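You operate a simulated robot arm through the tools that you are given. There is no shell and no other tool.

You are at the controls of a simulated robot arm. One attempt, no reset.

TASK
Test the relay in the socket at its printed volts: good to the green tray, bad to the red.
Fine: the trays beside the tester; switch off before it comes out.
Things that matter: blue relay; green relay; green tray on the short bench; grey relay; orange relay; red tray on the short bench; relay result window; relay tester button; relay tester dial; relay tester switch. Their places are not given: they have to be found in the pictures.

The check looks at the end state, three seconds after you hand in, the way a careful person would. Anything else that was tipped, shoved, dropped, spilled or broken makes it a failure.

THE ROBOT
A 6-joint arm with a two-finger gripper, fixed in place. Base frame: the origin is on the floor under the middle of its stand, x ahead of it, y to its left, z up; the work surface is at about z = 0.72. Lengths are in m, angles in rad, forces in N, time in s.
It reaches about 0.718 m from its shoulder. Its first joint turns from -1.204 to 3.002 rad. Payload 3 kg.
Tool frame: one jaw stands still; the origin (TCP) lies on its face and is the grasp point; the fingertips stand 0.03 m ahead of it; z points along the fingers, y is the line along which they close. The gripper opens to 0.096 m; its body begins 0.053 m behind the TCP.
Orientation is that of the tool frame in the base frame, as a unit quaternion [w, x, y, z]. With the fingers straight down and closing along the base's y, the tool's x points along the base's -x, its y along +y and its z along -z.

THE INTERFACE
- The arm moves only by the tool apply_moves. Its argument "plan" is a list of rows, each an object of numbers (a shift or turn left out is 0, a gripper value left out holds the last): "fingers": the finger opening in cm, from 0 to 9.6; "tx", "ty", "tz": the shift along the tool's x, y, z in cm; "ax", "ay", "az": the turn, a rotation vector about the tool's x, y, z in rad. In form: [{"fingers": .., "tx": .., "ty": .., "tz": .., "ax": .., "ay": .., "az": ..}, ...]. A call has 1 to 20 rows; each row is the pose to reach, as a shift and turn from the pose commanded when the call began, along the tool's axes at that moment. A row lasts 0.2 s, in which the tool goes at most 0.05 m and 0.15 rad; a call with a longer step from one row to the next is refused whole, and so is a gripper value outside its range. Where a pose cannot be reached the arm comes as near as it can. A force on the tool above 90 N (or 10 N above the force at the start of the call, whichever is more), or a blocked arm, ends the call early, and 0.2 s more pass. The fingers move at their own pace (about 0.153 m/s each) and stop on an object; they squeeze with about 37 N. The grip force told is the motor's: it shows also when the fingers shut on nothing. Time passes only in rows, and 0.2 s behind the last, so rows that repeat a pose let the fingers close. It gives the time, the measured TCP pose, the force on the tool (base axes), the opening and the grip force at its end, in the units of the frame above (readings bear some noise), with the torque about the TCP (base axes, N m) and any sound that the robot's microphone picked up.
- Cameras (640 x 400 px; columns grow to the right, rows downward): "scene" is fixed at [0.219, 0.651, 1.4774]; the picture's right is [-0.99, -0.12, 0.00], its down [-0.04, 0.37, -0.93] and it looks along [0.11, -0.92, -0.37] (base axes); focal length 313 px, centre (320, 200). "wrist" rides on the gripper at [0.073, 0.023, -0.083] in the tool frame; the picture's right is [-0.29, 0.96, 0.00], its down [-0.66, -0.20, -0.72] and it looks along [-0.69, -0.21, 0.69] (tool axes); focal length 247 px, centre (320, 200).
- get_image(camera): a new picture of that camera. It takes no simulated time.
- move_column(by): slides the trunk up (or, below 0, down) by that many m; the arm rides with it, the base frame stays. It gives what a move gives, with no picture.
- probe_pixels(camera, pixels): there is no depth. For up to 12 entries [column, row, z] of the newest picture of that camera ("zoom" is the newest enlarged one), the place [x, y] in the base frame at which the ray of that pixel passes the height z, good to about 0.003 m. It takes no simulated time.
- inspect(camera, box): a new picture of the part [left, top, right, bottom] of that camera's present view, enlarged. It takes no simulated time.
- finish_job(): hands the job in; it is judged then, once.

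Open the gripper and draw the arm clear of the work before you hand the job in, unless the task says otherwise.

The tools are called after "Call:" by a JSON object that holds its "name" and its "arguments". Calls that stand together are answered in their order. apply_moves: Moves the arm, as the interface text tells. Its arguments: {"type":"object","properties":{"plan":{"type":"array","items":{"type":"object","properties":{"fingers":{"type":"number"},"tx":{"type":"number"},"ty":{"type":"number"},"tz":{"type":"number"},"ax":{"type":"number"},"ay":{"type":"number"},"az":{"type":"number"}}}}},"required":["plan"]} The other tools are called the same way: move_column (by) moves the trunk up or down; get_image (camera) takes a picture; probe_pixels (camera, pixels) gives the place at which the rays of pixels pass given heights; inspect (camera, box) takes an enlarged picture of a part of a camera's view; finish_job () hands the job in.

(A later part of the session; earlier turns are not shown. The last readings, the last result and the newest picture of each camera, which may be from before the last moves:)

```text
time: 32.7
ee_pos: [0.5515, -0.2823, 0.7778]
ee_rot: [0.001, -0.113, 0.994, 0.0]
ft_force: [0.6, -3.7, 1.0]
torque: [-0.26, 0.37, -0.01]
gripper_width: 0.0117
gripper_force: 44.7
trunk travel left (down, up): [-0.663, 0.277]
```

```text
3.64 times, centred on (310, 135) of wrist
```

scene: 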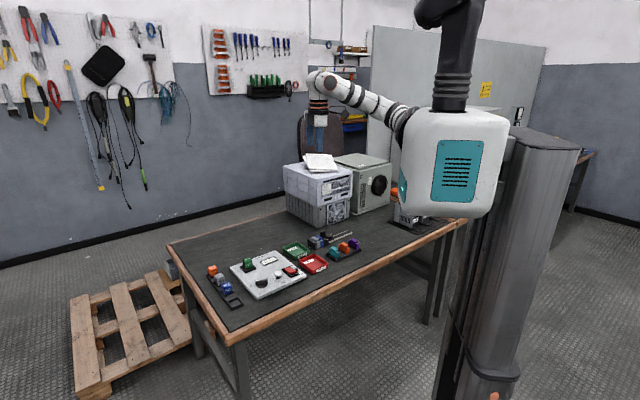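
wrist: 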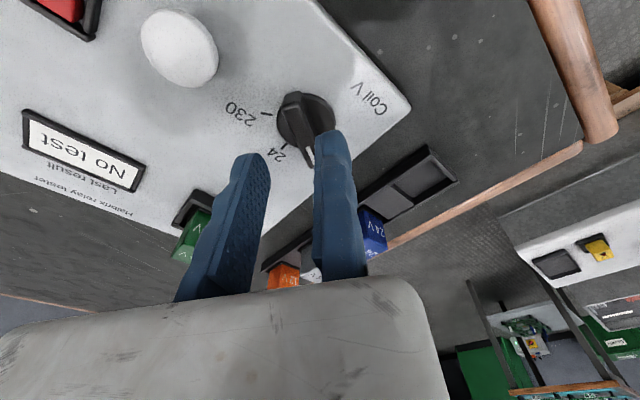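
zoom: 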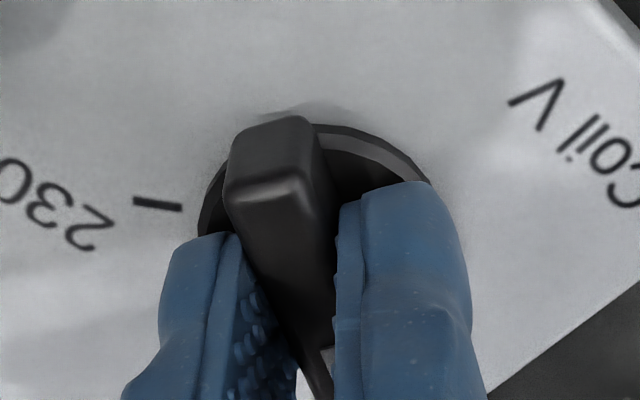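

The bar is gripped (11.7 mm wide, small side force). I turn it clockwise about the dial axis, first about 60°, with the arc offset compensated.

Call:
{"name": "apply_moves", "arguments": {"plan": [{"tx": -0.076, "ty": -0.005, "az": 0.13}, {"tx": -0.15, "ty": -0.02, "az": 0.26}, {"tx": -0.222, "ty": -0.044, "az": 0.39}, {"tx": -0.291, "ty": -0.077, "az": 0.52}, {"tx": -0.354, "ty": -0.119, "az": 0.65}, {"tx": -0.411, "ty": -0.169, "az": 0.78}, {"tx": -0.462, "ty": -0.226, "az": 0.91}, {"tx": -0.504, "ty": -0.289, "az": 1.04}]}}

Call:
{"name": "inspect", "arguments": {"camera": "wrist", "box": [200, 40, 440, 200]}}

Call:
{"name": "inspect", "arguments": {"camera": "scene", "box": [220, 235, 316, 305]}}

```text
time: 34.5
ee_pos: [0.5569, -0.2821, 0.7774]
ee_rot: [0.0, 0.396, 0.918, 0.001]
ft_force: [2.5, 2.6, -1.5]
torque: [-0.36, -0.19, -0.01]
gripper_width: 0.0116
gripper_force: 44.5
trunk travel left (down, up): [-0.663, 0.277]
```

```text
2.50 times, centred on (320, 120) of wrist
```

zoom: 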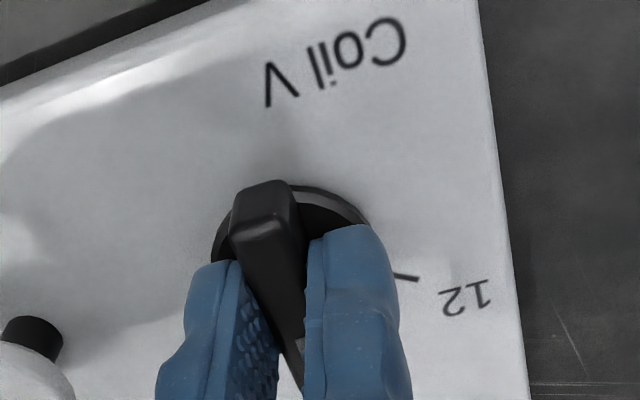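

```text
5.71 times, centred on (268, 270) of scene
```

zoom: 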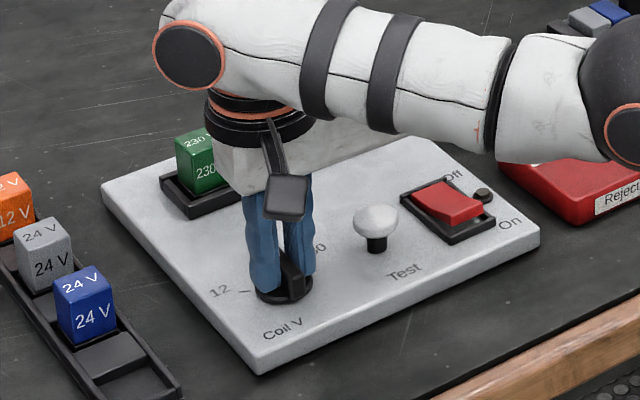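

The dial turns smoothly with the gripper. I continue another ~60° to the 230 mark.

Call:
{"name": "apply_moves", "arguments": {"plan": [{"tx": -0.076, "ty": -0.005, "az": 0.13}, {"tx": -0.15, "ty": -0.02, "az": 0.26}, {"tx": -0.222, "ty": -0.044, "az": 0.39}, {"tx": -0.291, "ty": -0.077, "az": 0.52}, {"tx": -0.354, "ty": -0.119, "az": 0.65}, {"tx": -0.411, "ty": -0.169, "az": 0.78}, {"tx": -0.462, "ty": -0.226, "az": 0.91}, {"tx": -0.507, "ty": -0.294, "az": 1.05}, {"tx": -0.507, "ty": -0.294, "az": 1.05}]}}

Call:
{"name": "inspect", "arguments": {"camera": "wrist", "box": [200, 40, 440, 200]}}

Call:
{"name": "inspect", "arguments": {"camera": "scene", "box": [220, 235, 316, 305]}}

```text
time: 36.5
ee_pos: [0.5596, -0.2883, 0.7768]
ee_rot: [0.0, 0.803, 0.596, 0.002]
ft_force: [14.3, 2.0, 4.4]
torque: [-0.08, 0.28, 1.27]
gripper_width: 0.0122
gripper_force: 44.7
trunk travel left (down, up): [-0.663, 0.277]
```

```text
2.50 times, centred on (320, 120) of wrist
```

zoom: 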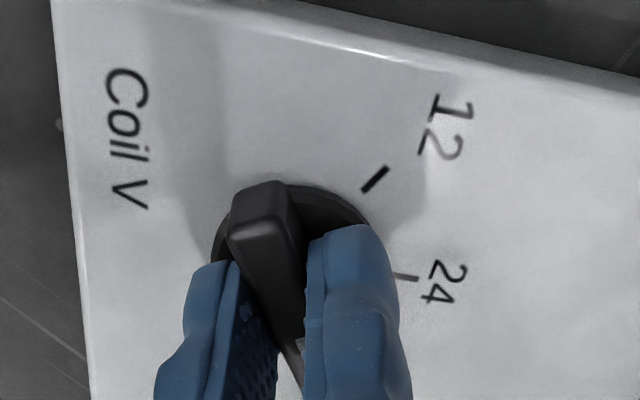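

```text
5.71 times, centred on (268, 270) of scene
```

zoom: 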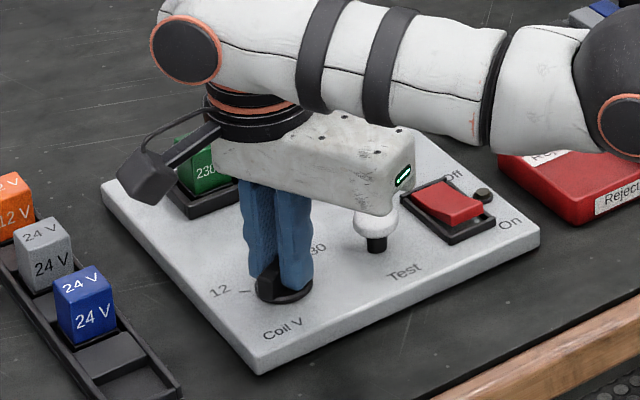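

Torque of 1.27 N·m about z shows the dial has met its end stop at 230 (tool yaw ≈ −107°). I ease back slightly, then open the fingers and rise.

Call:
{"name": "apply_moves", "arguments": {"plan": [{"az": -0.03}, {"az": -0.03, "fingers": 2.6}, {"az": -0.03, "ty": 0.2, "fingers": 2.6}, {"az": -0.03, "ty": 0.2, "fingers": 2.6}]}}

Call:
{"name": "apply_moves", "arguments": {"plan": [{"tz": -2}, {"tz": -5}, {"tz": -8}, {"tz": -8}]}}

Call:
{"name": "get_image", "arguments": {"camera": "wrist"}}

Call:
{"name": "inspect", "arguments": {"camera": "scene", "box": [220, 235, 316, 305]}}

```text
time: 37.5
ee_pos: [0.5592, -0.2902, 0.7764]
ee_rot: [-0.001, 0.794, 0.608, -0.002]
ft_force: [6.0, 1.6, -0.5]
torque: [0.0, -0.21, 0.05]
gripper_width: 0.0262
gripper_force: 0.1
trunk travel left (down, up): [-0.663, 0.277]
```

```text
time: 38.5
ee_pos: [0.558, -0.2907, 0.8567]
ee_rot: [0.0, 0.794, 0.608, 0.002]
ft_force: [-0.1, -0.7, 0.0]
torque: [-0.01, -0.02, 0.0]
gripper_width: 0.0259
gripper_force: 0.1
trunk travel left (down, up): [-0.663, 0.277]
```

```text
taken
```

wrist: 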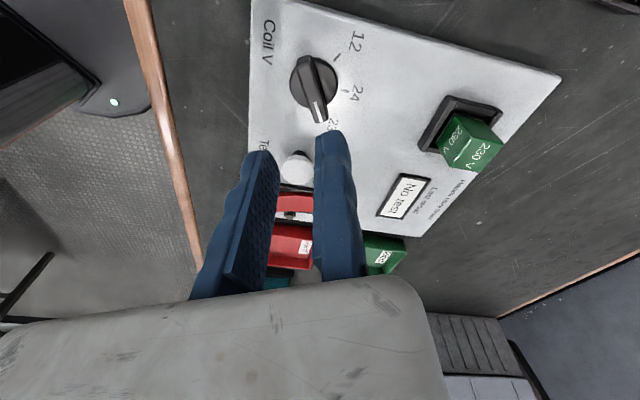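

```text
5.71 times, centred on (268, 270) of scene
```

zoom: 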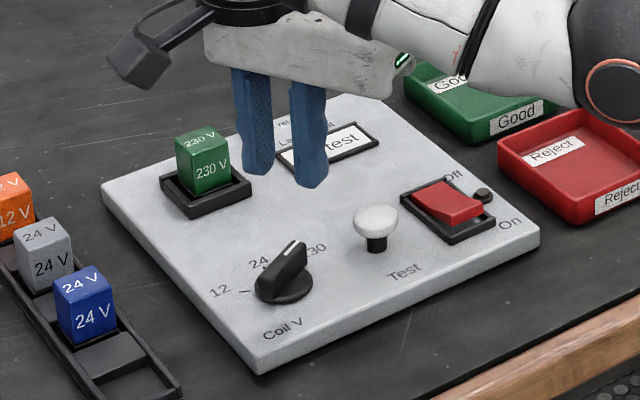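

The dial now points up-right in the scene zoom. I check in close-up whether the mark lines up with the 230 tick.

Call:
{"name": "inspect", "arguments": {"camera": "wrist", "box": [240, 20, 400, 140]}}

Call:
{"name": "inspect", "arguments": {"camera": "scene", "box": [243, 265, 299, 300]}}

```text
3.33 times, centred on (320, 80) of wrist
```

zoom: 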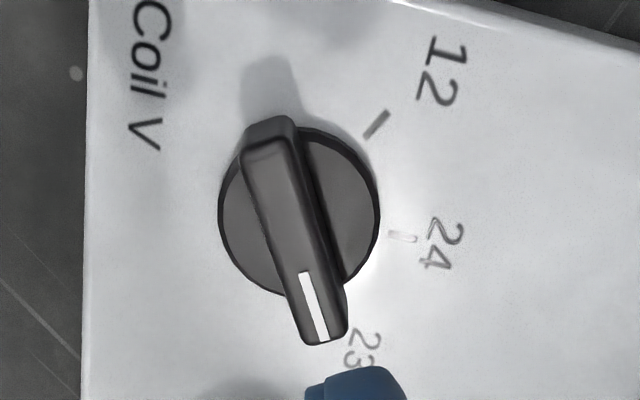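

```text
11.43 times, centred on (271, 282) of scene
```

zoom: 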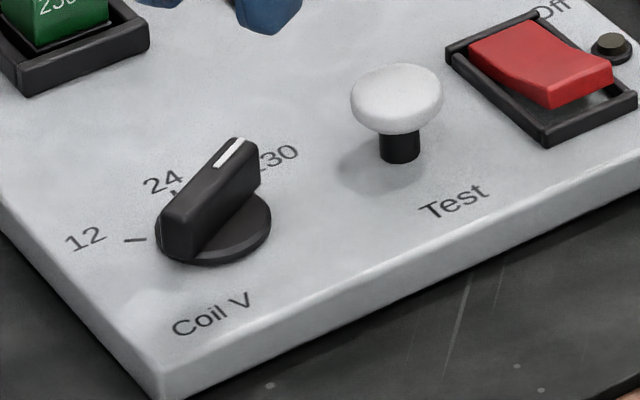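

The pointer covers the 230 tick, so the dial is set. Next I view the switch from close: I move to (0.52,-0.35,0.88) and turn so the jaws line up along the board's depth direction.

Call:
{"name": "apply_moves", "arguments": {"plan": [{"tx": -1.7, "ty": -0.5, "tz": -1, "az": 0.13}, {"tx": -3.4, "ty": -1.1, "tz": -2.3, "az": 0.26}, {"tx": -5.1, "ty": -1.6, "tz": -2.3, "az": 0.39}, {"tx": -6.7, "ty": -2.1, "tz": -2.3, "az": 0.53}, {"tx": -6.7, "ty": -2.1, "tz": -2.3, "az": 0.53, "fingers": 7}]}}

Call:
{"name": "get_image", "arguments": {"camera": "wrist"}}

Call:
{"name": "inspect", "arguments": {"camera": "scene", "box": [230, 235, 326, 305]}}

```text
time: 39.7
ee_pos: [0.5306, -0.3534, 0.8758]
ee_rot: [0.0, 0.926, 0.378, 0.002]
ft_force: [0.8, -0.1, 0.2]
torque: [0.01, 0.03, -0.02]
gripper_width: 0.0701
gripper_force: 0.1
out of reach, approached as far as the arm can: row 2, 3, 4, 5
trunk travel left (down, up): [-0.663, 0.277]
```

```text
taken
```

wrist: 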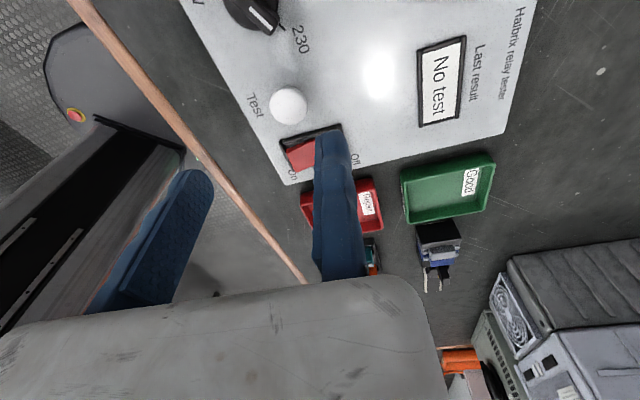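

```text
5.71 times, centred on (278, 270) of scene
```

zoom: 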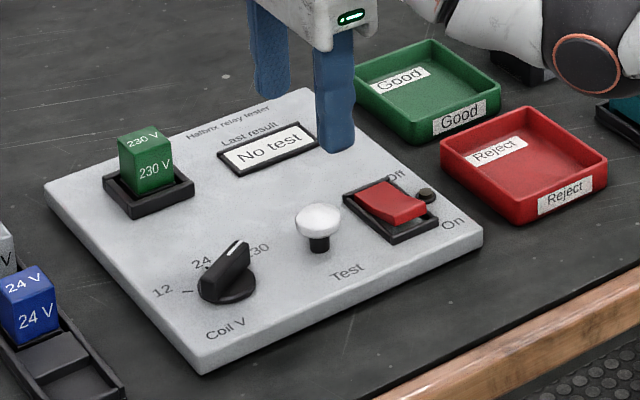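

The switch is unobstructed in the scene view, so I take a strong zoom of it and probe its On and Off ends.

Call:
{"name": "inspect", "arguments": {"camera": "scene", "box": [272, 255, 320, 285]}}

Call:
{"name": "inspect", "arguments": {"camera": "wrist", "box": [240, 70, 400, 190]}}

```text
13.33 times, centred on (296, 270) of scene
```

zoom: 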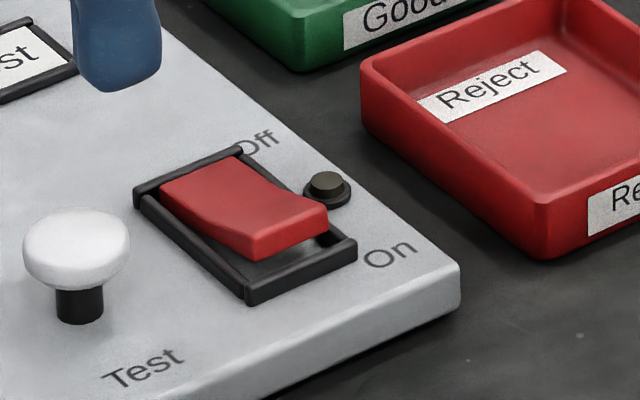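

```text
3.33 times, centred on (320, 130) of wrist
```

zoom: 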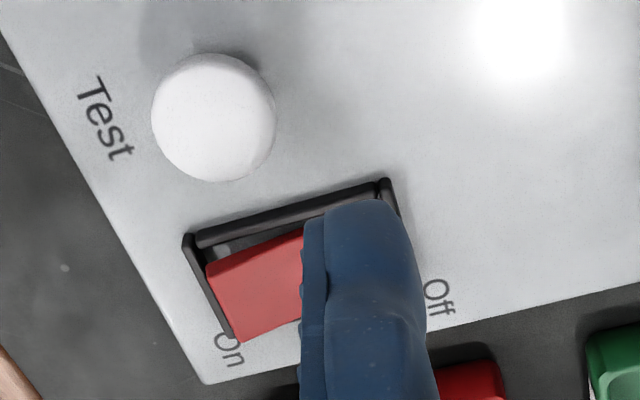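

I probe the rocker's On end and frame corners in both views.

Call:
{"name": "probe_pixels", "arguments": {"camera": "zoom", "pixels": [[185, 240, 0.742], [232, 340, 0.742], [385, 180, 0.742], [207, 268, 0.752], [242, 342, 0.752], [225, 304, 0.752], [213, 118, 0.762]]}}

Call:
{"name": "probe_pixels", "arguments": {"camera": "scene", "pixels": [[290.98, 272.85, 0.752], [296.53, 270.75, 0.752], [284, 268.7, 0.742], [289.6, 266.8, 0.742], [290.6, 277.7, 0.735], [298.8, 274.1, 0.735], [282.3, 269.6, 0.742], [290, 266.25, 0.742]]}}

```text
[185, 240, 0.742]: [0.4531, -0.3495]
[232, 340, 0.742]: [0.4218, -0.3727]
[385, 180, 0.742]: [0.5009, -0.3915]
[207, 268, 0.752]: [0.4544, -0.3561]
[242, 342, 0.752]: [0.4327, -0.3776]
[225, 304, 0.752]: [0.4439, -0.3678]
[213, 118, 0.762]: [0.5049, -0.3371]
```

```text
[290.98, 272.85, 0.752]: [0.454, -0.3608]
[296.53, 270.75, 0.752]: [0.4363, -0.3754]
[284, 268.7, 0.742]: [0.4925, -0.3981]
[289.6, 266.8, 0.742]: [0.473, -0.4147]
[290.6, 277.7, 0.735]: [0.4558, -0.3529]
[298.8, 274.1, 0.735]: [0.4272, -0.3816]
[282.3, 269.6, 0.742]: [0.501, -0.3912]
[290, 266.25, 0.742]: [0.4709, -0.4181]
```

Both views agree: the rocker's On edge centre is (0.4447,-0.3679), the Off edge centre (0.483,-0.406). I raise the trunk 9 cm for a comfortable posture and move the fixed finger above the On end.

Call:
{"name": "move_column", "arguments": {"by": 0.09}}

Call:
{"name": "apply_moves", "arguments": {"plan": [{"tx": -1.5, "ty": -1.0, "tz": 3}, {"tx": -3.0, "ty": -2.0, "tz": 6}, {"tx": -4.5, "ty": -3.0, "tz": 9}, {"tx": -6.0, "ty": -4.0, "tz": 12}, {"tx": -7.1, "ty": -4.65, "tz": 13.5}, {"tx": -7.1, "ty": -4.65, "tz": 13.5}]}}

Call:
{"name": "get_image", "arguments": {"camera": "wrist"}}

Call:
{"name": "inspect", "arguments": {"camera": "scene", "box": [240, 235, 336, 305]}}

```text
time: 41.0
ee_pos: [0.5302, -0.3531, 0.966]
ee_rot: [0.0, 0.925, 0.38, 0.001]
ft_force: [-0.1, -0.3, 0.2]
torque: [0.01, 0.02, -0.01]
gripper_width: 0.0703
gripper_force: 0.1
trunk travel left (down, up): [-0.753, 0.187]
```

```text
time: 42.4
ee_pos: [0.448, -0.3701, 0.8308]
ee_rot: [-0.001, 0.925, 0.38, 0.001]
ft_force: [0.2, 0.4, 0.4]
torque: [-0.03, 0.0, 0.0]
gripper_width: 0.0702
gripper_force: 0.0
trunk travel left (down, up): [-0.753, 0.187]
```

```text
taken
```

wrist: 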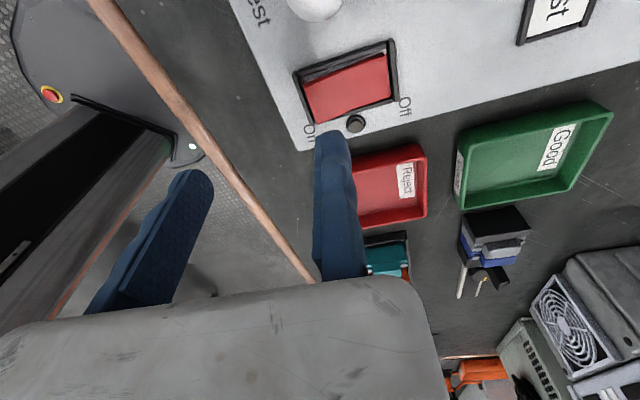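

```text
5.71 times, centred on (288, 270) of scene
```

zoom: 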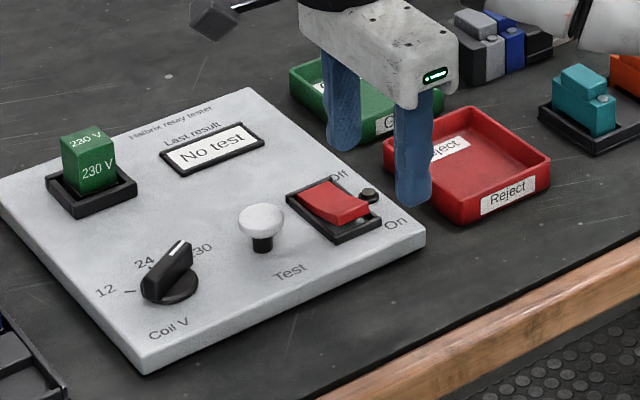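

The predicted press point projects to (331,101), on the rocker near the On end. I descend to just above it, then press in small steps.

Call:
{"name": "apply_moves", "arguments": {"plan": [{"tz": 2}, {"tz": 4}, {"tz": 4.5}]}}

Call:
{"name": "apply_moves", "arguments": {"plan": [{"tz": 0.2}, {"tz": 0.4}, {"tz": 0.6}, {"tz": 0.8}, {"tz": 1.0}, {"tz": 1.2}]}}

Call:
{"name": "inspect", "arguments": {"camera": "scene", "box": [264, 245, 328, 285]}}

```text
time: 43.2
ee_pos: [0.448, -0.3689, 0.786]
ee_rot: [0.0, 0.925, 0.379, 0.001]
ft_force: [-0.4, 0.3, 0.5]
torque: [-0.04, 0.0, 0.0]
gripper_width: 0.0702
gripper_force: 0.0
trunk travel left (down, up): [-0.753, 0.187]
```

```text
time: 44.6
ee_pos: [0.4466, -0.3682, 0.7803]
ee_rot: [0.007, 0.925, 0.38, 0.005]
ft_force: [3.6, -3.4, 42.3]
torque: [-0.5, -0.36, -0.03]
gripper_width: 0.0699
gripper_force: 0.1
trunk travel left (down, up): [-0.753, 0.187]
heard: click
```

```text
10.00 times, centred on (296, 265) of scene
```

zoom: 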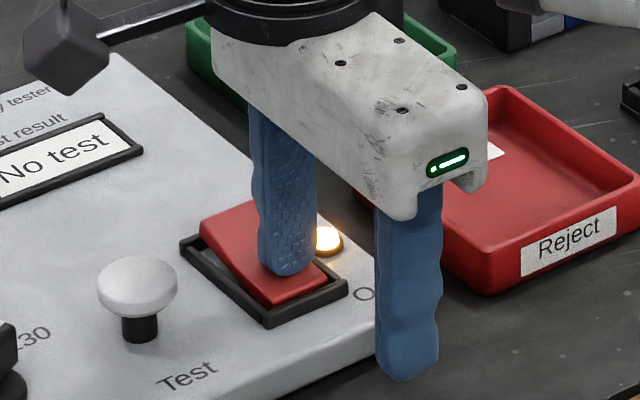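

Click heard and the amber lamp is lit: the tester is on. I lift off, then move over the Test button at (0.505,-0.338).

Call:
{"name": "apply_moves", "arguments": {"plan": [{"tz": -1.5}, {"tz": -4}, {"tz": -5.5}, {"tz": -5.5}]}}

Call:
{"name": "inspect", "arguments": {"camera": "scene", "box": [240, 235, 336, 305]}}

```text
time: 45.6
ee_pos: [0.449, -0.3681, 0.8276]
ee_rot: [0.0, 0.925, 0.379, 0.001]
ft_force: [1.0, 0.4, -0.1]
torque: [-0.03, 0.03, 0.01]
gripper_width: 0.0699
gripper_force: 0.2
trunk travel left (down, up): [-0.753, 0.187]
```

```text
5.71 times, centred on (288, 270) of scene
```

zoom: 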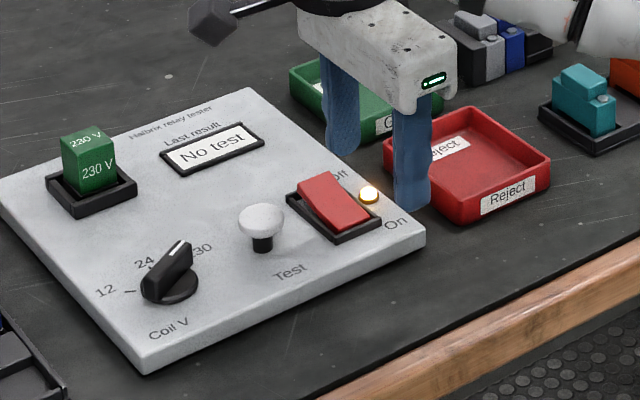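

The rocker now leans to On and the lamp stays lit; the window still reads "No test". I move above the button.

Call:
{"name": "apply_moves", "arguments": {"plan": [{"tx": 3, "ty": 0.5, "tz": -0.3}, {"tx": 6.1, "ty": 0.9, "tz": -0.3}, {"tx": 6.1, "ty": 0.9, "tz": -0.3}]}}

Call:
{"name": "get_image", "arguments": {"camera": "wrist"}}

Call:
{"name": "inspect", "arguments": {"camera": "scene", "box": [240, 235, 336, 305]}}

```text
time: 46.4
ee_pos: [0.4991, -0.3335, 0.8327]
ee_rot: [-0.001, 0.925, 0.38, 0.001]
ft_force: [-0.2, -1.7, 0.5]
torque: [0.02, 0.0, 0.01]
gripper_width: 0.0703
gripper_force: 0.1
trunk travel left (down, up): [-0.753, 0.187]
```

```text
taken
```

wrist: 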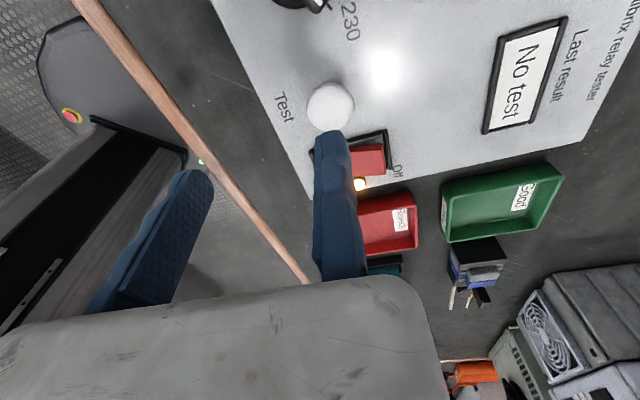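

```text
5.71 times, centred on (288, 270) of scene
```

zoom: 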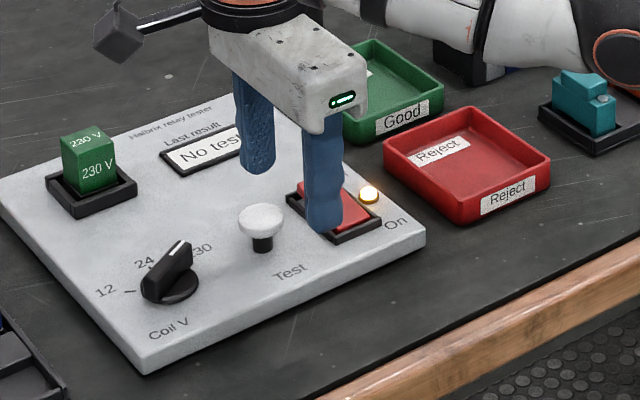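

The press point projects right on the button cap at (331,108). I descend close to it, then press in small steps.

Call:
{"name": "apply_moves", "arguments": {"plan": [{"tz": 1.6}, {"tz": 3.0}, {"tz": 3.0}]}}

Call:
{"name": "apply_moves", "arguments": {"plan": [{"tz": 0.2}, {"tz": 0.4}, {"tz": 0.6}, {"tz": 0.8}, {"tz": 1.0}, {"tz": 1.2}]}}

Call:
{"name": "inspect", "arguments": {"camera": "scene", "box": [240, 235, 336, 305]}}

Call:
{"name": "get_image", "arguments": {"camera": "wrist"}}

```text
time: 47.2
ee_pos: [0.4976, -0.3331, 0.8021]
ee_rot: [0.0, 0.925, 0.38, 0.001]
ft_force: [-0.1, 0.6, 1.0]
torque: [-0.05, -0.01, 0.0]
gripper_width: 0.0699
gripper_force: 0.0
trunk travel left (down, up): [-0.753, 0.187]
```

```text
time: 48.6
ee_pos: [0.4977, -0.3334, 0.7912]
ee_rot: [0.001, 0.925, 0.379, 0.002]
ft_force: [-0.2, -1.5, 2.1]
torque: [-0.06, 0.01, 0.02]
gripper_width: 0.0701
gripper_force: 0.1
trunk travel left (down, up): [-0.753, 0.187]
```

```text
5.71 times, centred on (288, 270) of scene
```

zoom: 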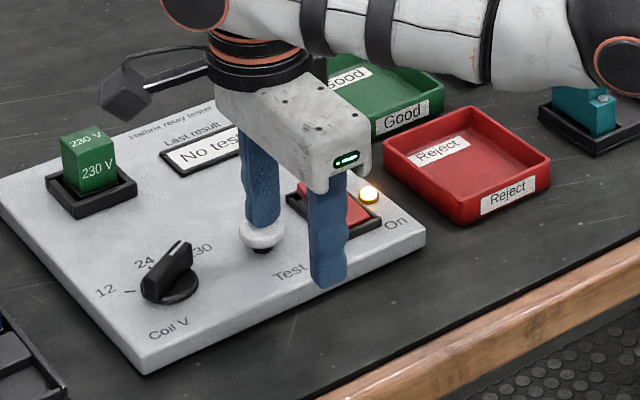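

```text
taken
```

wrist: 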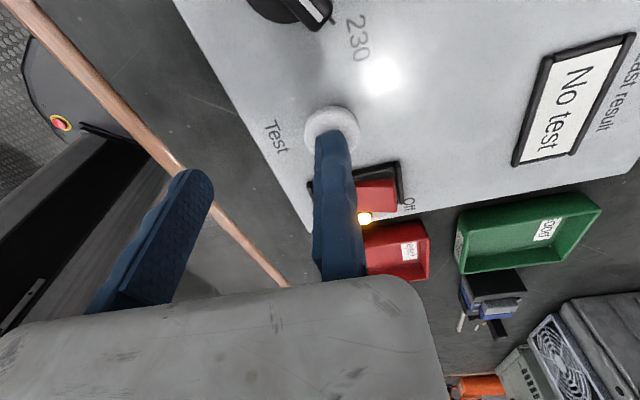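

Contact is just starting (2 N). I press further in small steps.

Call:
{"name": "apply_moves", "arguments": {"plan": [{"tz": 0.15}, {"tz": 0.3}, {"tz": 0.45}, {"tz": 0.6}, {"tz": 0.75}, {"tz": 0.9}, {"tz": 0.9}]}}

Call:
{"name": "inspect", "arguments": {"camera": "scene", "box": [240, 235, 336, 305]}}

Call:
{"name": "get_image", "arguments": {"camera": "wrist"}}

```text
time: 50.2
ee_pos: [0.4968, -0.3334, 0.784]
ee_rot: [0.001, 0.925, 0.379, 0.003]
ft_force: [3.1, -1.4, 14.4]
torque: [-0.12, -0.15, -0.02]
gripper_width: 0.0701
gripper_force: 0.0
trunk travel left (down, up): [-0.753, 0.187]
heard: click
```

```text
5.71 times, centred on (288, 270) of scene
```

zoom: 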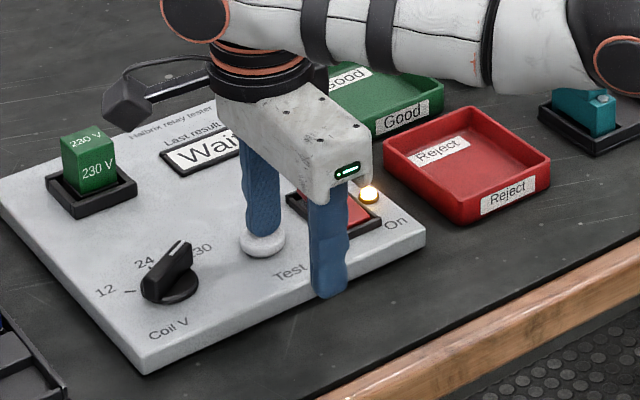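

```text
taken
```

wrist: 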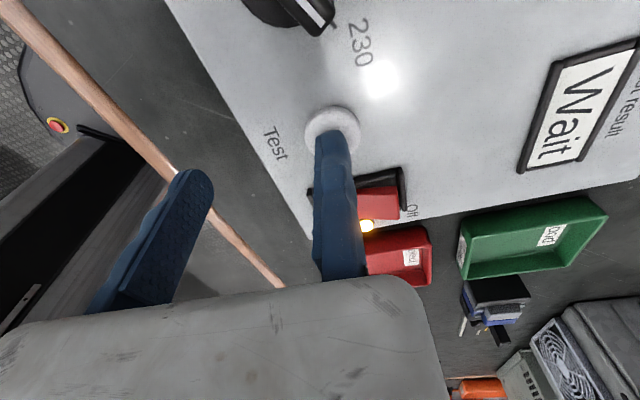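

A click and the window reads "Wait". I hold still a couple of seconds and look again.

Call:
{"name": "apply_moves", "arguments": {"plan": [{"tz": 0}, {"tz": 0}, {"tz": 0}, {"tz": 0}, {"tz": 0}, {"tz": 0}, {"tz": 0}, {"tz": 0}, {"tz": 0}, {"tz": 0}]}}

Call:
{"name": "inspect", "arguments": {"camera": "wrist", "box": [480, 20, 640, 180]}}

```text
time: 52.4
ee_pos: [0.4976, -0.332, 0.7833]
ee_rot: [0.001, 0.925, 0.38, 0.002]
ft_force: [10.1, -5.8, 23.4]
torque: [-0.24, -0.34, 0.0]
gripper_width: 0.07
gripper_force: 0.1
trunk travel left (down, up): [-0.753, 0.187]
```

```text
2.50 times, centred on (560, 100) of wrist
```

zoom: 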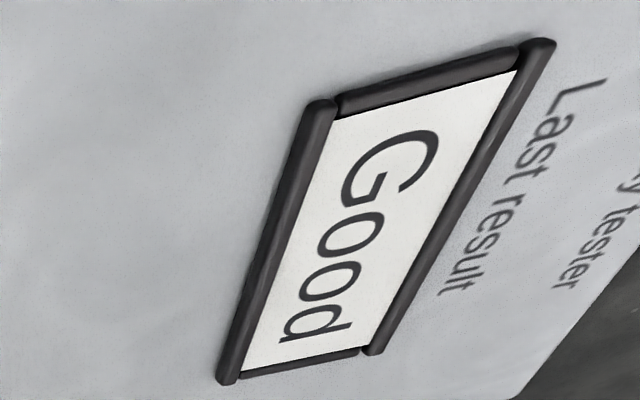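

The window reads "Good". I release the button, lift, and confirm the reading stays.

Call:
{"name": "apply_moves", "arguments": {"plan": [{"tz": -1.5}, {"tz": -3.5}, {"tz": -5}, {"tz": -5}]}}

Call:
{"name": "get_image", "arguments": {"camera": "wrist"}}

Call:
{"name": "inspect", "arguments": {"camera": "scene", "box": [240, 235, 336, 305]}}

```text
time: 53.4
ee_pos: [0.4962, -0.3344, 0.8314]
ee_rot: [-0.001, 0.925, 0.38, 0.0]
ft_force: [0.2, 0.1, -0.3]
torque: [0.03, 0.01, 0.03]
gripper_width: 0.07
gripper_force: 0.1
trunk travel left (down, up): [-0.753, 0.187]
```

```text
taken
```

wrist: 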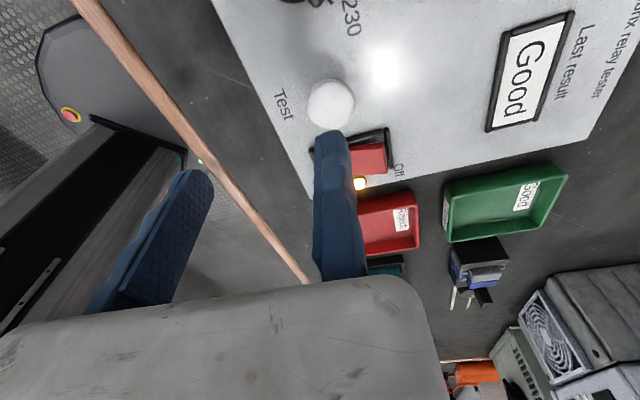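

```text
5.71 times, centred on (288, 270) of scene
```

zoom: 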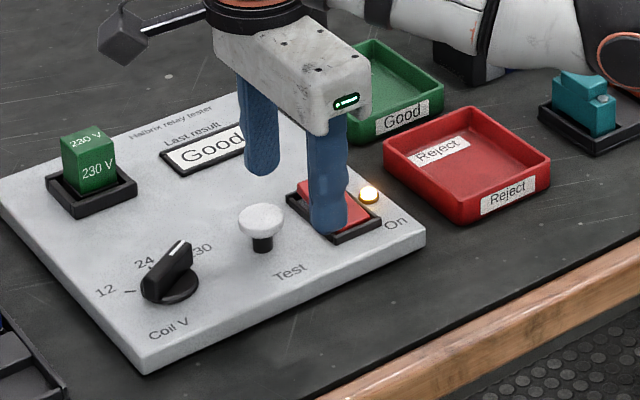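

"Good" remains displayed. Now I move over the Off end of the switch to turn the tester off.

Call:
{"name": "apply_moves", "arguments": {"plan": [{"tx": -3, "ty": 1.1}, {"tx": -6, "ty": 2.3}, {"tx": -6, "ty": 2.3}]}}

Call:
{"name": "inspect", "arguments": {"camera": "wrist", "box": [220, 20, 460, 180]}}

Call:
{"name": "inspect", "arguments": {"camera": "scene", "box": [240, 235, 336, 305]}}

```text
time: 54.2
ee_pos: [0.4689, -0.3919, 0.8301]
ee_rot: [0.0, 0.926, 0.379, 0.001]
ft_force: [-0.1, 1.0, 0.1]
torque: [0.01, 0.03, -0.01]
gripper_width: 0.07
gripper_force: 0.0
trunk travel left (down, up): [-0.753, 0.187]
```

```text
2.50 times, centred on (340, 100) of wrist
```

zoom: 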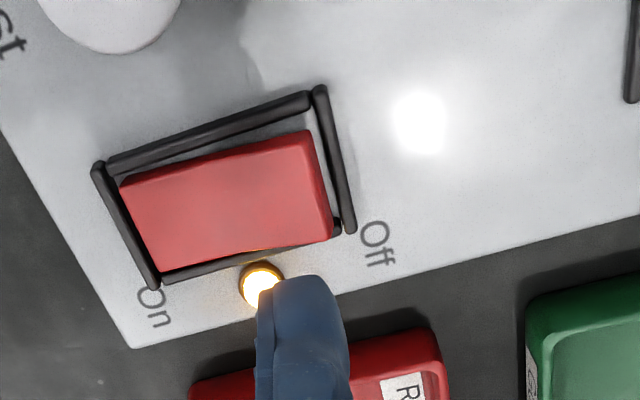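

```text
5.71 times, centred on (288, 270) of scene
```

zoom: 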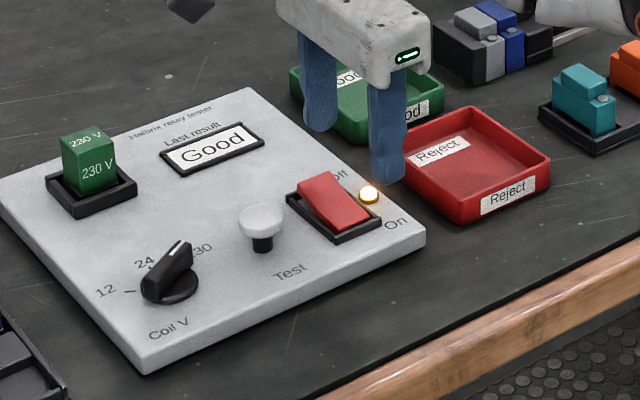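

The press point falls about 7 mm inside the Off edge. I descend and press in small steps.

Call:
{"name": "apply_moves", "arguments": {"plan": [{"tz": 2}, {"tz": 4}, {"tz": 4.3}]}}

Call:
{"name": "apply_moves", "arguments": {"plan": [{"tz": 0.2}, {"tz": 0.4}, {"tz": 0.6}, {"tz": 0.8}, {"tz": 1.0}, {"tz": 1.1}]}}

Call:
{"name": "inspect", "arguments": {"camera": "scene", "box": [240, 235, 336, 305]}}

```text
time: 55.0
ee_pos: [0.4709, -0.3916, 0.7868]
ee_rot: [0.0, 0.925, 0.38, 0.001]
ft_force: [-0.2, -1.0, 1.4]
torque: [-0.03, -0.01, 0.02]
gripper_width: 0.0701
gripper_force: 0.0
trunk travel left (down, up): [-0.753, 0.187]
```

```text
time: 56.4
ee_pos: [0.4714, -0.392, 0.7808]
ee_rot: [0.004, 0.925, 0.379, 0.002]
ft_force: [4.4, -3.7, 22.1]
torque: [-0.28, 0.03, 0.07]
gripper_width: 0.0702
gripper_force: 0.1
trunk travel left (down, up): [-0.753, 0.187]
heard: click
```

```text
5.71 times, centred on (288, 270) of scene
```

zoom: 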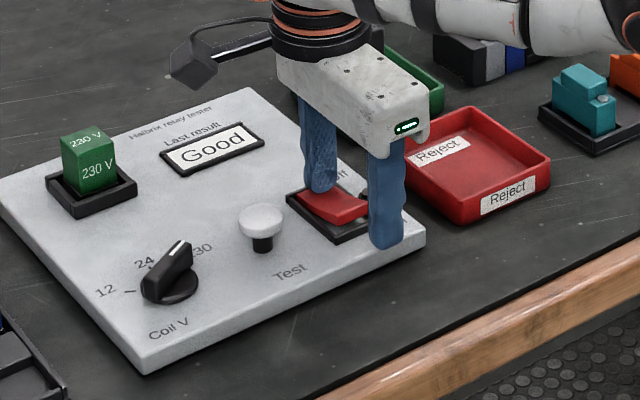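

Click: the rocker is back to Off. I lift away and check that the lamp is out.

Call:
{"name": "apply_moves", "arguments": {"plan": [{"tz": -1.5}, {"tz": -4.5}, {"tz": -8}, {"tz": -11}, {"tz": -11}]}}

Call:
{"name": "inspect", "arguments": {"camera": "scene", "box": [240, 235, 336, 305]}}

Call:
{"name": "get_image", "arguments": {"camera": "wrist"}}

```text
time: 57.6
ee_pos: [0.4707, -0.3946, 0.8867]
ee_rot: [-0.001, 0.925, 0.38, 0.001]
ft_force: [-0.5, -0.2, 0.2]
torque: [0.0, 0.02, -0.02]
gripper_width: 0.0696
gripper_force: 0.0
trunk travel left (down, up): [-0.753, 0.187]
```

```text
5.71 times, centred on (288, 270) of scene
```

zoom: 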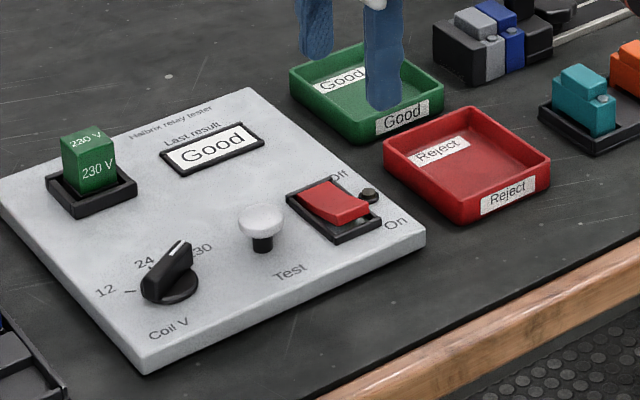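

```text
taken
```

wrist: 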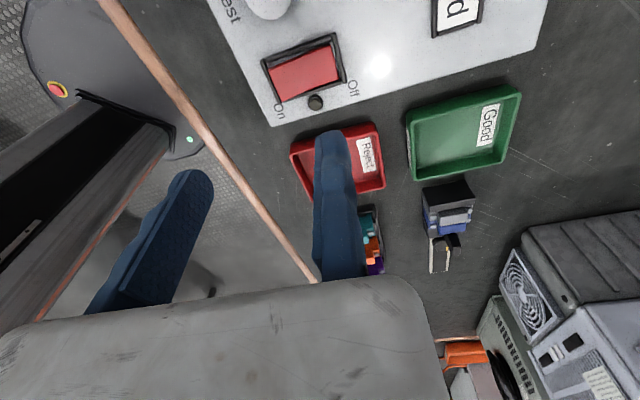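

The tester is off, the lamp is dark, and the result stays "Good". Now for the relay: I turn the tool to yaw −45° so the jaws close across the board's width, and zoom in on the relay in the scene.

Call:
{"name": "apply_moves", "arguments": {"plan": [{"az": -0.14}, {"az": -0.28}, {"az": -0.42}, {"az": -0.56}, {"az": -0.7}, {"az": -0.84}, {"az": -0.98}, {"az": -1.12}, {"az": -1.26}, {"az": -1.4}, {"az": -1.5}, {"az": -1.58}, {"az": -1.58}]}}

Call:
{"name": "get_image", "arguments": {"camera": "wrist"}}

Call:
{"name": "inspect", "arguments": {"camera": "scene", "box": [236, 245, 276, 270]}}

```text
time: 60.4
ee_pos: [0.4717, -0.392, 0.8859]
ee_rot: [0.0, 0.381, 0.925, 0.001]
ft_force: [-0.3, 0.4, -0.1]
torque: [0.01, -0.01, -0.01]
gripper_width: 0.0698
gripper_force: 0.0
trunk travel left (down, up): [-0.753, 0.187]
```

```text
taken
```

wrist: 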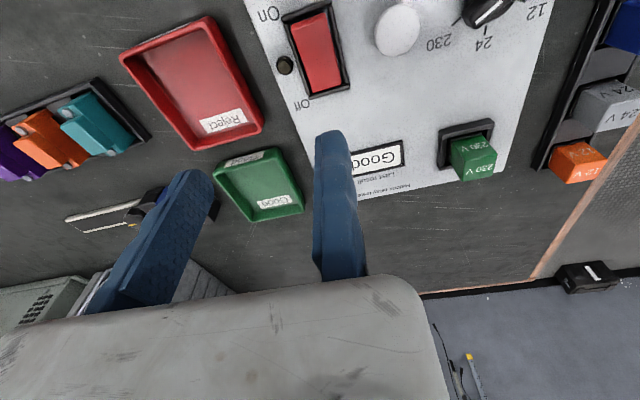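

```text
16.00 times, centred on (256, 258) of scene
```

zoom: 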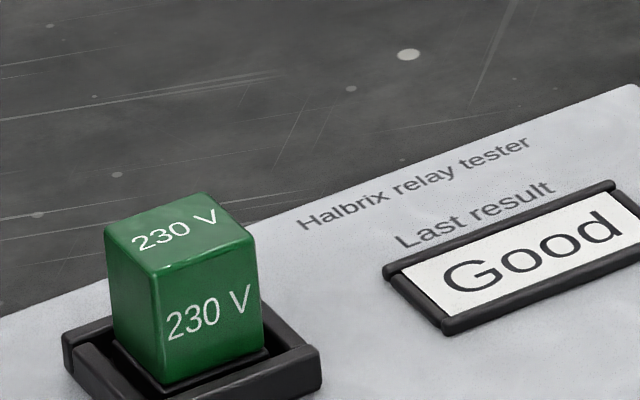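

I zoom the wrist view on the relay and probe its corners in both views for its height and centre.

Call:
{"name": "probe_pixels", "arguments": {"camera": "zoom", "pixels": [[105, 230, 0.775], [205, 192, 0.775], [255, 238, 0.775], [152, 278, 0.775], [165, 382, 0.745], [262, 345, 0.745], [115, 335, 0.745], [105, 230, 0.785], [205, 192, 0.785], [255, 238, 0.785], [152, 278, 0.785]]}}

Call:
{"name": "inspect", "arguments": {"camera": "wrist", "box": [410, 100, 530, 200]}}

```text
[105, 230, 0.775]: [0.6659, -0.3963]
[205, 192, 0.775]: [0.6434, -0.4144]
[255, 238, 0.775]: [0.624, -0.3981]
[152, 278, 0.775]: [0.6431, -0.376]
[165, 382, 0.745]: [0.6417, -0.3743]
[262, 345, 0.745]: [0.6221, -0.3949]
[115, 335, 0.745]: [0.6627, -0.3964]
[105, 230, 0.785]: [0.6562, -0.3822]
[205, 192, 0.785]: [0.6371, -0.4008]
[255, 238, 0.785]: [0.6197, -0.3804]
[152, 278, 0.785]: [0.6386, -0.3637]
```

```text
4.00 times, centred on (470, 150) of wrist
```

zoom: 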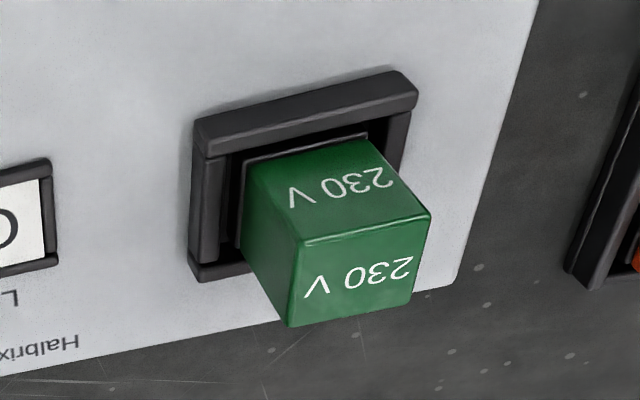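

Call:
{"name": "probe_pixels", "arguments": {"camera": "zoom", "pixels": [[300, 240, 0.775], [430, 213, 0.775], [412, 303, 0.775], [290, 325, 0.775], [300, 240, 0.785], [430, 213, 0.785], [412, 303, 0.785], [290, 325, 0.785], [192, 130, 0.745], [415, 85, 0.745]]}}

```text
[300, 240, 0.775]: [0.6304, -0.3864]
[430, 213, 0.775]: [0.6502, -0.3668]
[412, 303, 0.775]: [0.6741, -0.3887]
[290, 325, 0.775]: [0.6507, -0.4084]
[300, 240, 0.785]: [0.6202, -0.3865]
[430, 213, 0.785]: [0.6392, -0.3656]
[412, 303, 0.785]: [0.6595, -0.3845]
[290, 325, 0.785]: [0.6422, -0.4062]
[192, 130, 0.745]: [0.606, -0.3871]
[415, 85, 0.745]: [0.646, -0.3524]
```

The relay is a 29 mm block, top z ≈ 0.781, centre ≈ (0.6415,-0.386). It is near the arm's maximum reach, so I tilt the fingers forward 0.65 rad along the board's depth (pads stay parallel to the relay's sides) and move toward it.

Call:
{"name": "apply_moves", "arguments": {"plan": [{"tx": -1.1, "ty": 2.0, "tz": -1.3, "ay": -0.13}, {"tx": -2.2, "ty": 4.0, "tz": -2.6, "ay": -0.26}, {"tx": -3.3, "ty": 6.0, "tz": -3.9, "ay": -0.39}, {"tx": -4.4, "ty": 8.0, "tz": -5.2, "ay": -0.52}, {"tx": -5.4, "ty": 9.9, "tz": -6.4, "ay": -0.65}, {"tx": -5.4, "ty": 9.9, "tz": -6.4, "ay": -0.65}]}}

Call:
{"name": "get_image", "arguments": {"camera": "wrist"}}

Call:
{"name": "inspect", "arguments": {"camera": "scene", "box": [200, 150, 400, 310]}}

```text
time: 61.8
ee_pos: [0.5811, -0.3593, 0.9503]
ee_rot: [0.296, 0.362, 0.876, -0.122]
ft_force: [0.0, -0.3, -0.6]
torque: [-0.01, 0.01, -0.05]
gripper_width: 0.0701
gripper_force: 0.1
trunk travel left (down, up): [-0.753, 0.187]
```

```text
taken
```

wrist: 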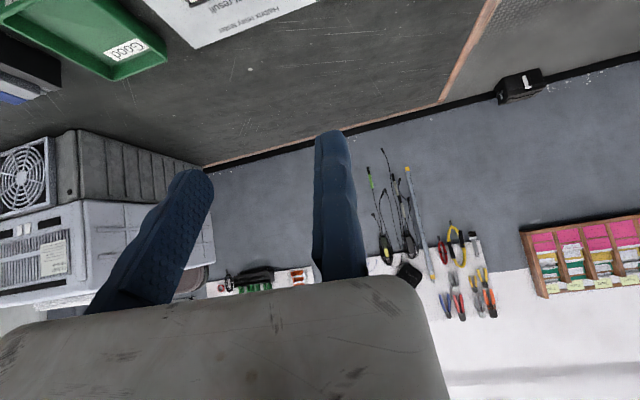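

```text
2.50 times, centred on (300, 230) of scene
```

zoom: 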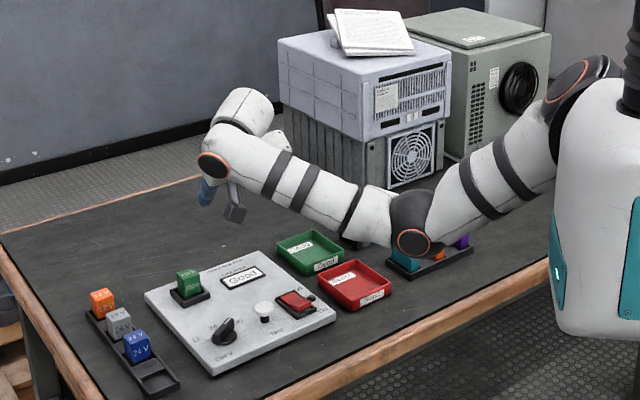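

The tilted pose is reached easily. I raise 4 cm relative to the shoulder, then lower the trunk 15 cm so the shoulder is near wrist height for the long reach.

Call:
{"name": "apply_moves", "arguments": {"plan": [{"tx": -1.2, "tz": -1.6}, {"tx": -2.4, "tz": -3.2}, {"tx": -2.4, "tz": -3.2, "fingers": 6}]}}

Call:
{"name": "move_column", "arguments": {"by": -0.15}}

Call:
{"name": "inspect", "arguments": {"camera": "scene", "box": [200, 180, 360, 300]}}

```text
time: 62.6
ee_pos: [0.5804, -0.3574, 0.9898]
ee_rot: [0.295, 0.363, 0.876, -0.122]
ft_force: [-0.2, 0.5, 0.7]
torque: [0.01, 0.03, 0.0]
gripper_width: 0.06
gripper_force: 0.1
trunk travel left (down, up): [-0.753, 0.187]
```

```text
time: 64.3
ee_pos: [0.5791, -0.3587, 0.8398]
ee_rot: [0.296, 0.362, 0.876, -0.121]
ft_force: [-0.1, -0.3, -0.6]
torque: [-0.01, 0.01, -0.03]
gripper_width: 0.06
gripper_force: 0.0
trunk travel left (down, up): [-0.603, 0.337]
```

```text
3.33 times, centred on (280, 240) of scene
```

zoom: 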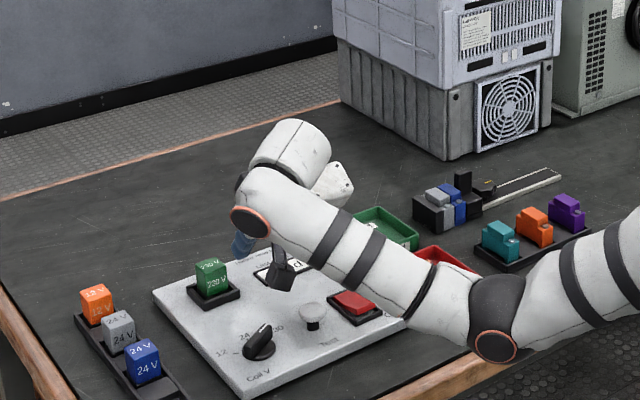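

Now I move to the pre-grasp point above the relay, keeping z ≈ 0.84 and the jaws 6 cm open.

Call:
{"name": "apply_moves", "arguments": {"plan": [{"tx": -1.4, "ty": 1.6, "tz": 1.0}, {"tx": -2.8, "ty": 3.2, "tz": 2.1}, {"tx": -4.12, "ty": 4.69, "tz": 3.13}, {"tx": -4.12, "ty": 4.69, "tz": 3.13}]}}

Call:
{"name": "inspect", "arguments": {"camera": "scene", "box": [216, 225, 312, 295]}}

Call:
{"name": "get_image", "arguments": {"camera": "wrist"}}

```text
time: 65.3
ee_pos: [0.6479, -0.3616, 0.8401]
ee_rot: [0.296, 0.361, 0.876, -0.12]
ft_force: [-0.1, 0.6, 1.1]
torque: [0.02, 0.0, 0.0]
gripper_width: 0.0599
gripper_force: 0.0
trunk travel left (down, up): [-0.603, 0.337]
```

```text
5.71 times, centred on (264, 260) of scene
```

zoom: 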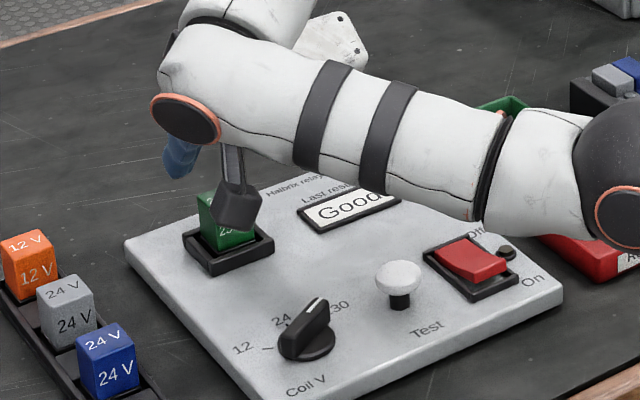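

```text
taken
```

wrist: 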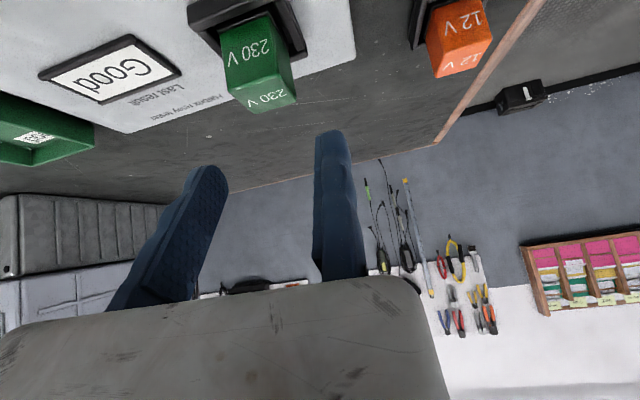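

The wrist camera now sees the relay between the open fingers at about (262,70), as predicted. I descend vertically in two stages.

Call:
{"name": "apply_moves", "arguments": {"plan": [{"tx": 0.8, "tz": 1.04}, {"tx": 1.6, "tz": 2.08}, {"tx": 1.6, "tz": 2.08}]}}

Call:
{"name": "inspect", "arguments": {"camera": "wrist", "box": [160, 0, 400, 200]}}

Call:
{"name": "inspect", "arguments": {"camera": "scene", "box": [226, 235, 290, 285]}}

```text
time: 66.1
ee_pos: [0.6497, -0.3619, 0.8129]
ee_rot: [0.296, 0.362, 0.875, -0.122]
ft_force: [0.2, 0.2, 0.0]
torque: [-0.03, 0.03, 0.02]
gripper_width: 0.06
gripper_force: 0.0
trunk travel left (down, up): [-0.603, 0.337]
```

```text
2.00 times, centred on (280, 100) of wrist
```

zoom: 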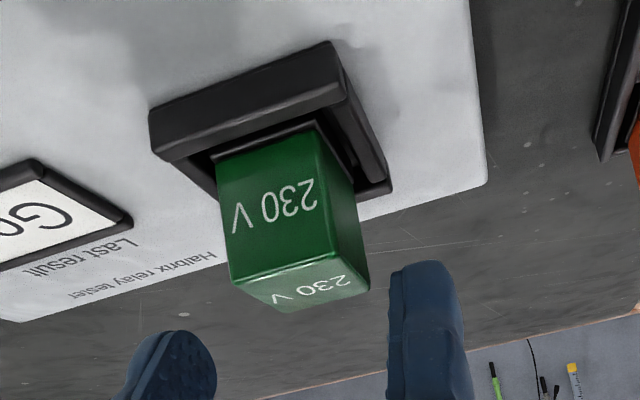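

```text
8.00 times, centred on (258, 260) of scene
```

zoom: 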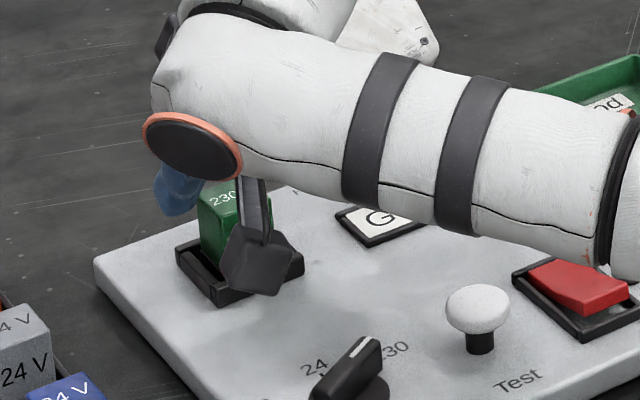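

The relay sits squarely between the jaws with no contact. I descend the remaining 2.5 cm.

Call:
{"name": "apply_moves", "arguments": {"plan": [{"tx": 0.5, "tz": 0.66}, {"tx": 1.0, "tz": 1.33}, {"tx": 1.5, "tz": 1.99}, {"tx": 1.5, "tz": 1.99}]}}

Call:
{"name": "inspect", "arguments": {"camera": "wrist", "box": [160, 0, 400, 200]}}

Call:
{"name": "inspect", "arguments": {"camera": "scene", "box": [226, 235, 290, 285]}}

```text
time: 67.1
ee_pos: [0.6494, -0.3626, 0.7884]
ee_rot: [0.295, 0.362, 0.876, -0.121]
ft_force: [-0.7, -0.4, 0.3]
torque: [-0.02, -0.03, -0.01]
gripper_width: 0.0598
gripper_force: 0.0
trunk travel left (down, up): [-0.603, 0.337]
```

```text
2.00 times, centred on (280, 100) of wrist
```

zoom: 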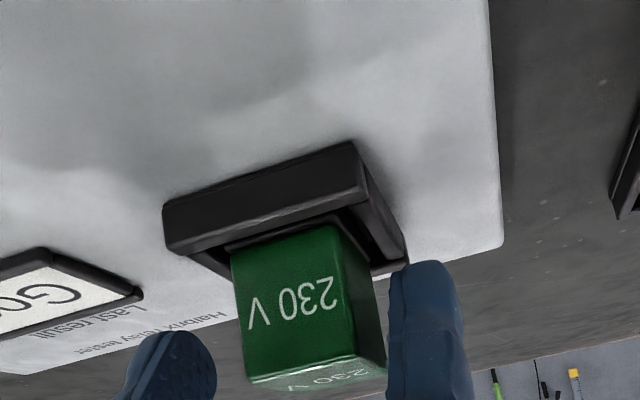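

```text
8.00 times, centred on (258, 260) of scene
```

zoom: 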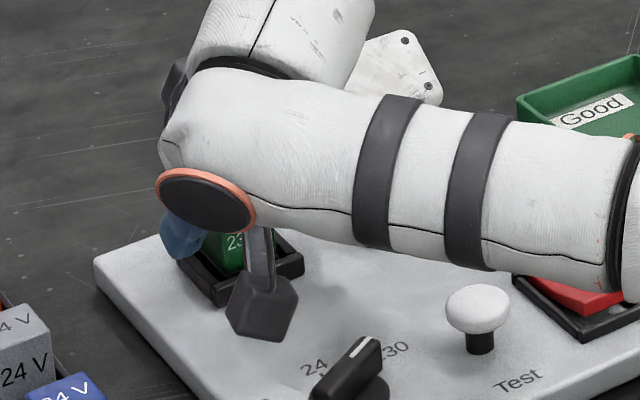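

The fixed finger is beside the relay with an estimated 7 mm gap. I shift toward it in small steps to make gentle contact.

Call:
{"name": "apply_moves", "arguments": {"plan": [{"ty": -0.3}, {"ty": -0.5}, {"ty": -0.6}, {"ty": -0.6}]}}

Call:
{"name": "inspect", "arguments": {"camera": "wrist", "box": [200, 60, 400, 210]}}

```text
time: 68.1
ee_pos: [0.6443, -0.3663, 0.7901]
ee_rot: [0.296, 0.361, 0.876, -0.122]
ft_force: [0.3, -1.4, 0.0]
torque: [-0.06, 0.02, 0.01]
gripper_width: 0.06
gripper_force: 0.1
trunk travel left (down, up): [-0.603, 0.337]
```

```text
2.67 times, centred on (300, 135) of wrist
```

zoom: 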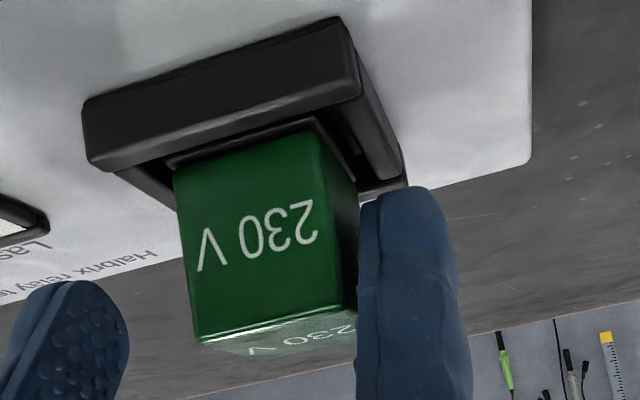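

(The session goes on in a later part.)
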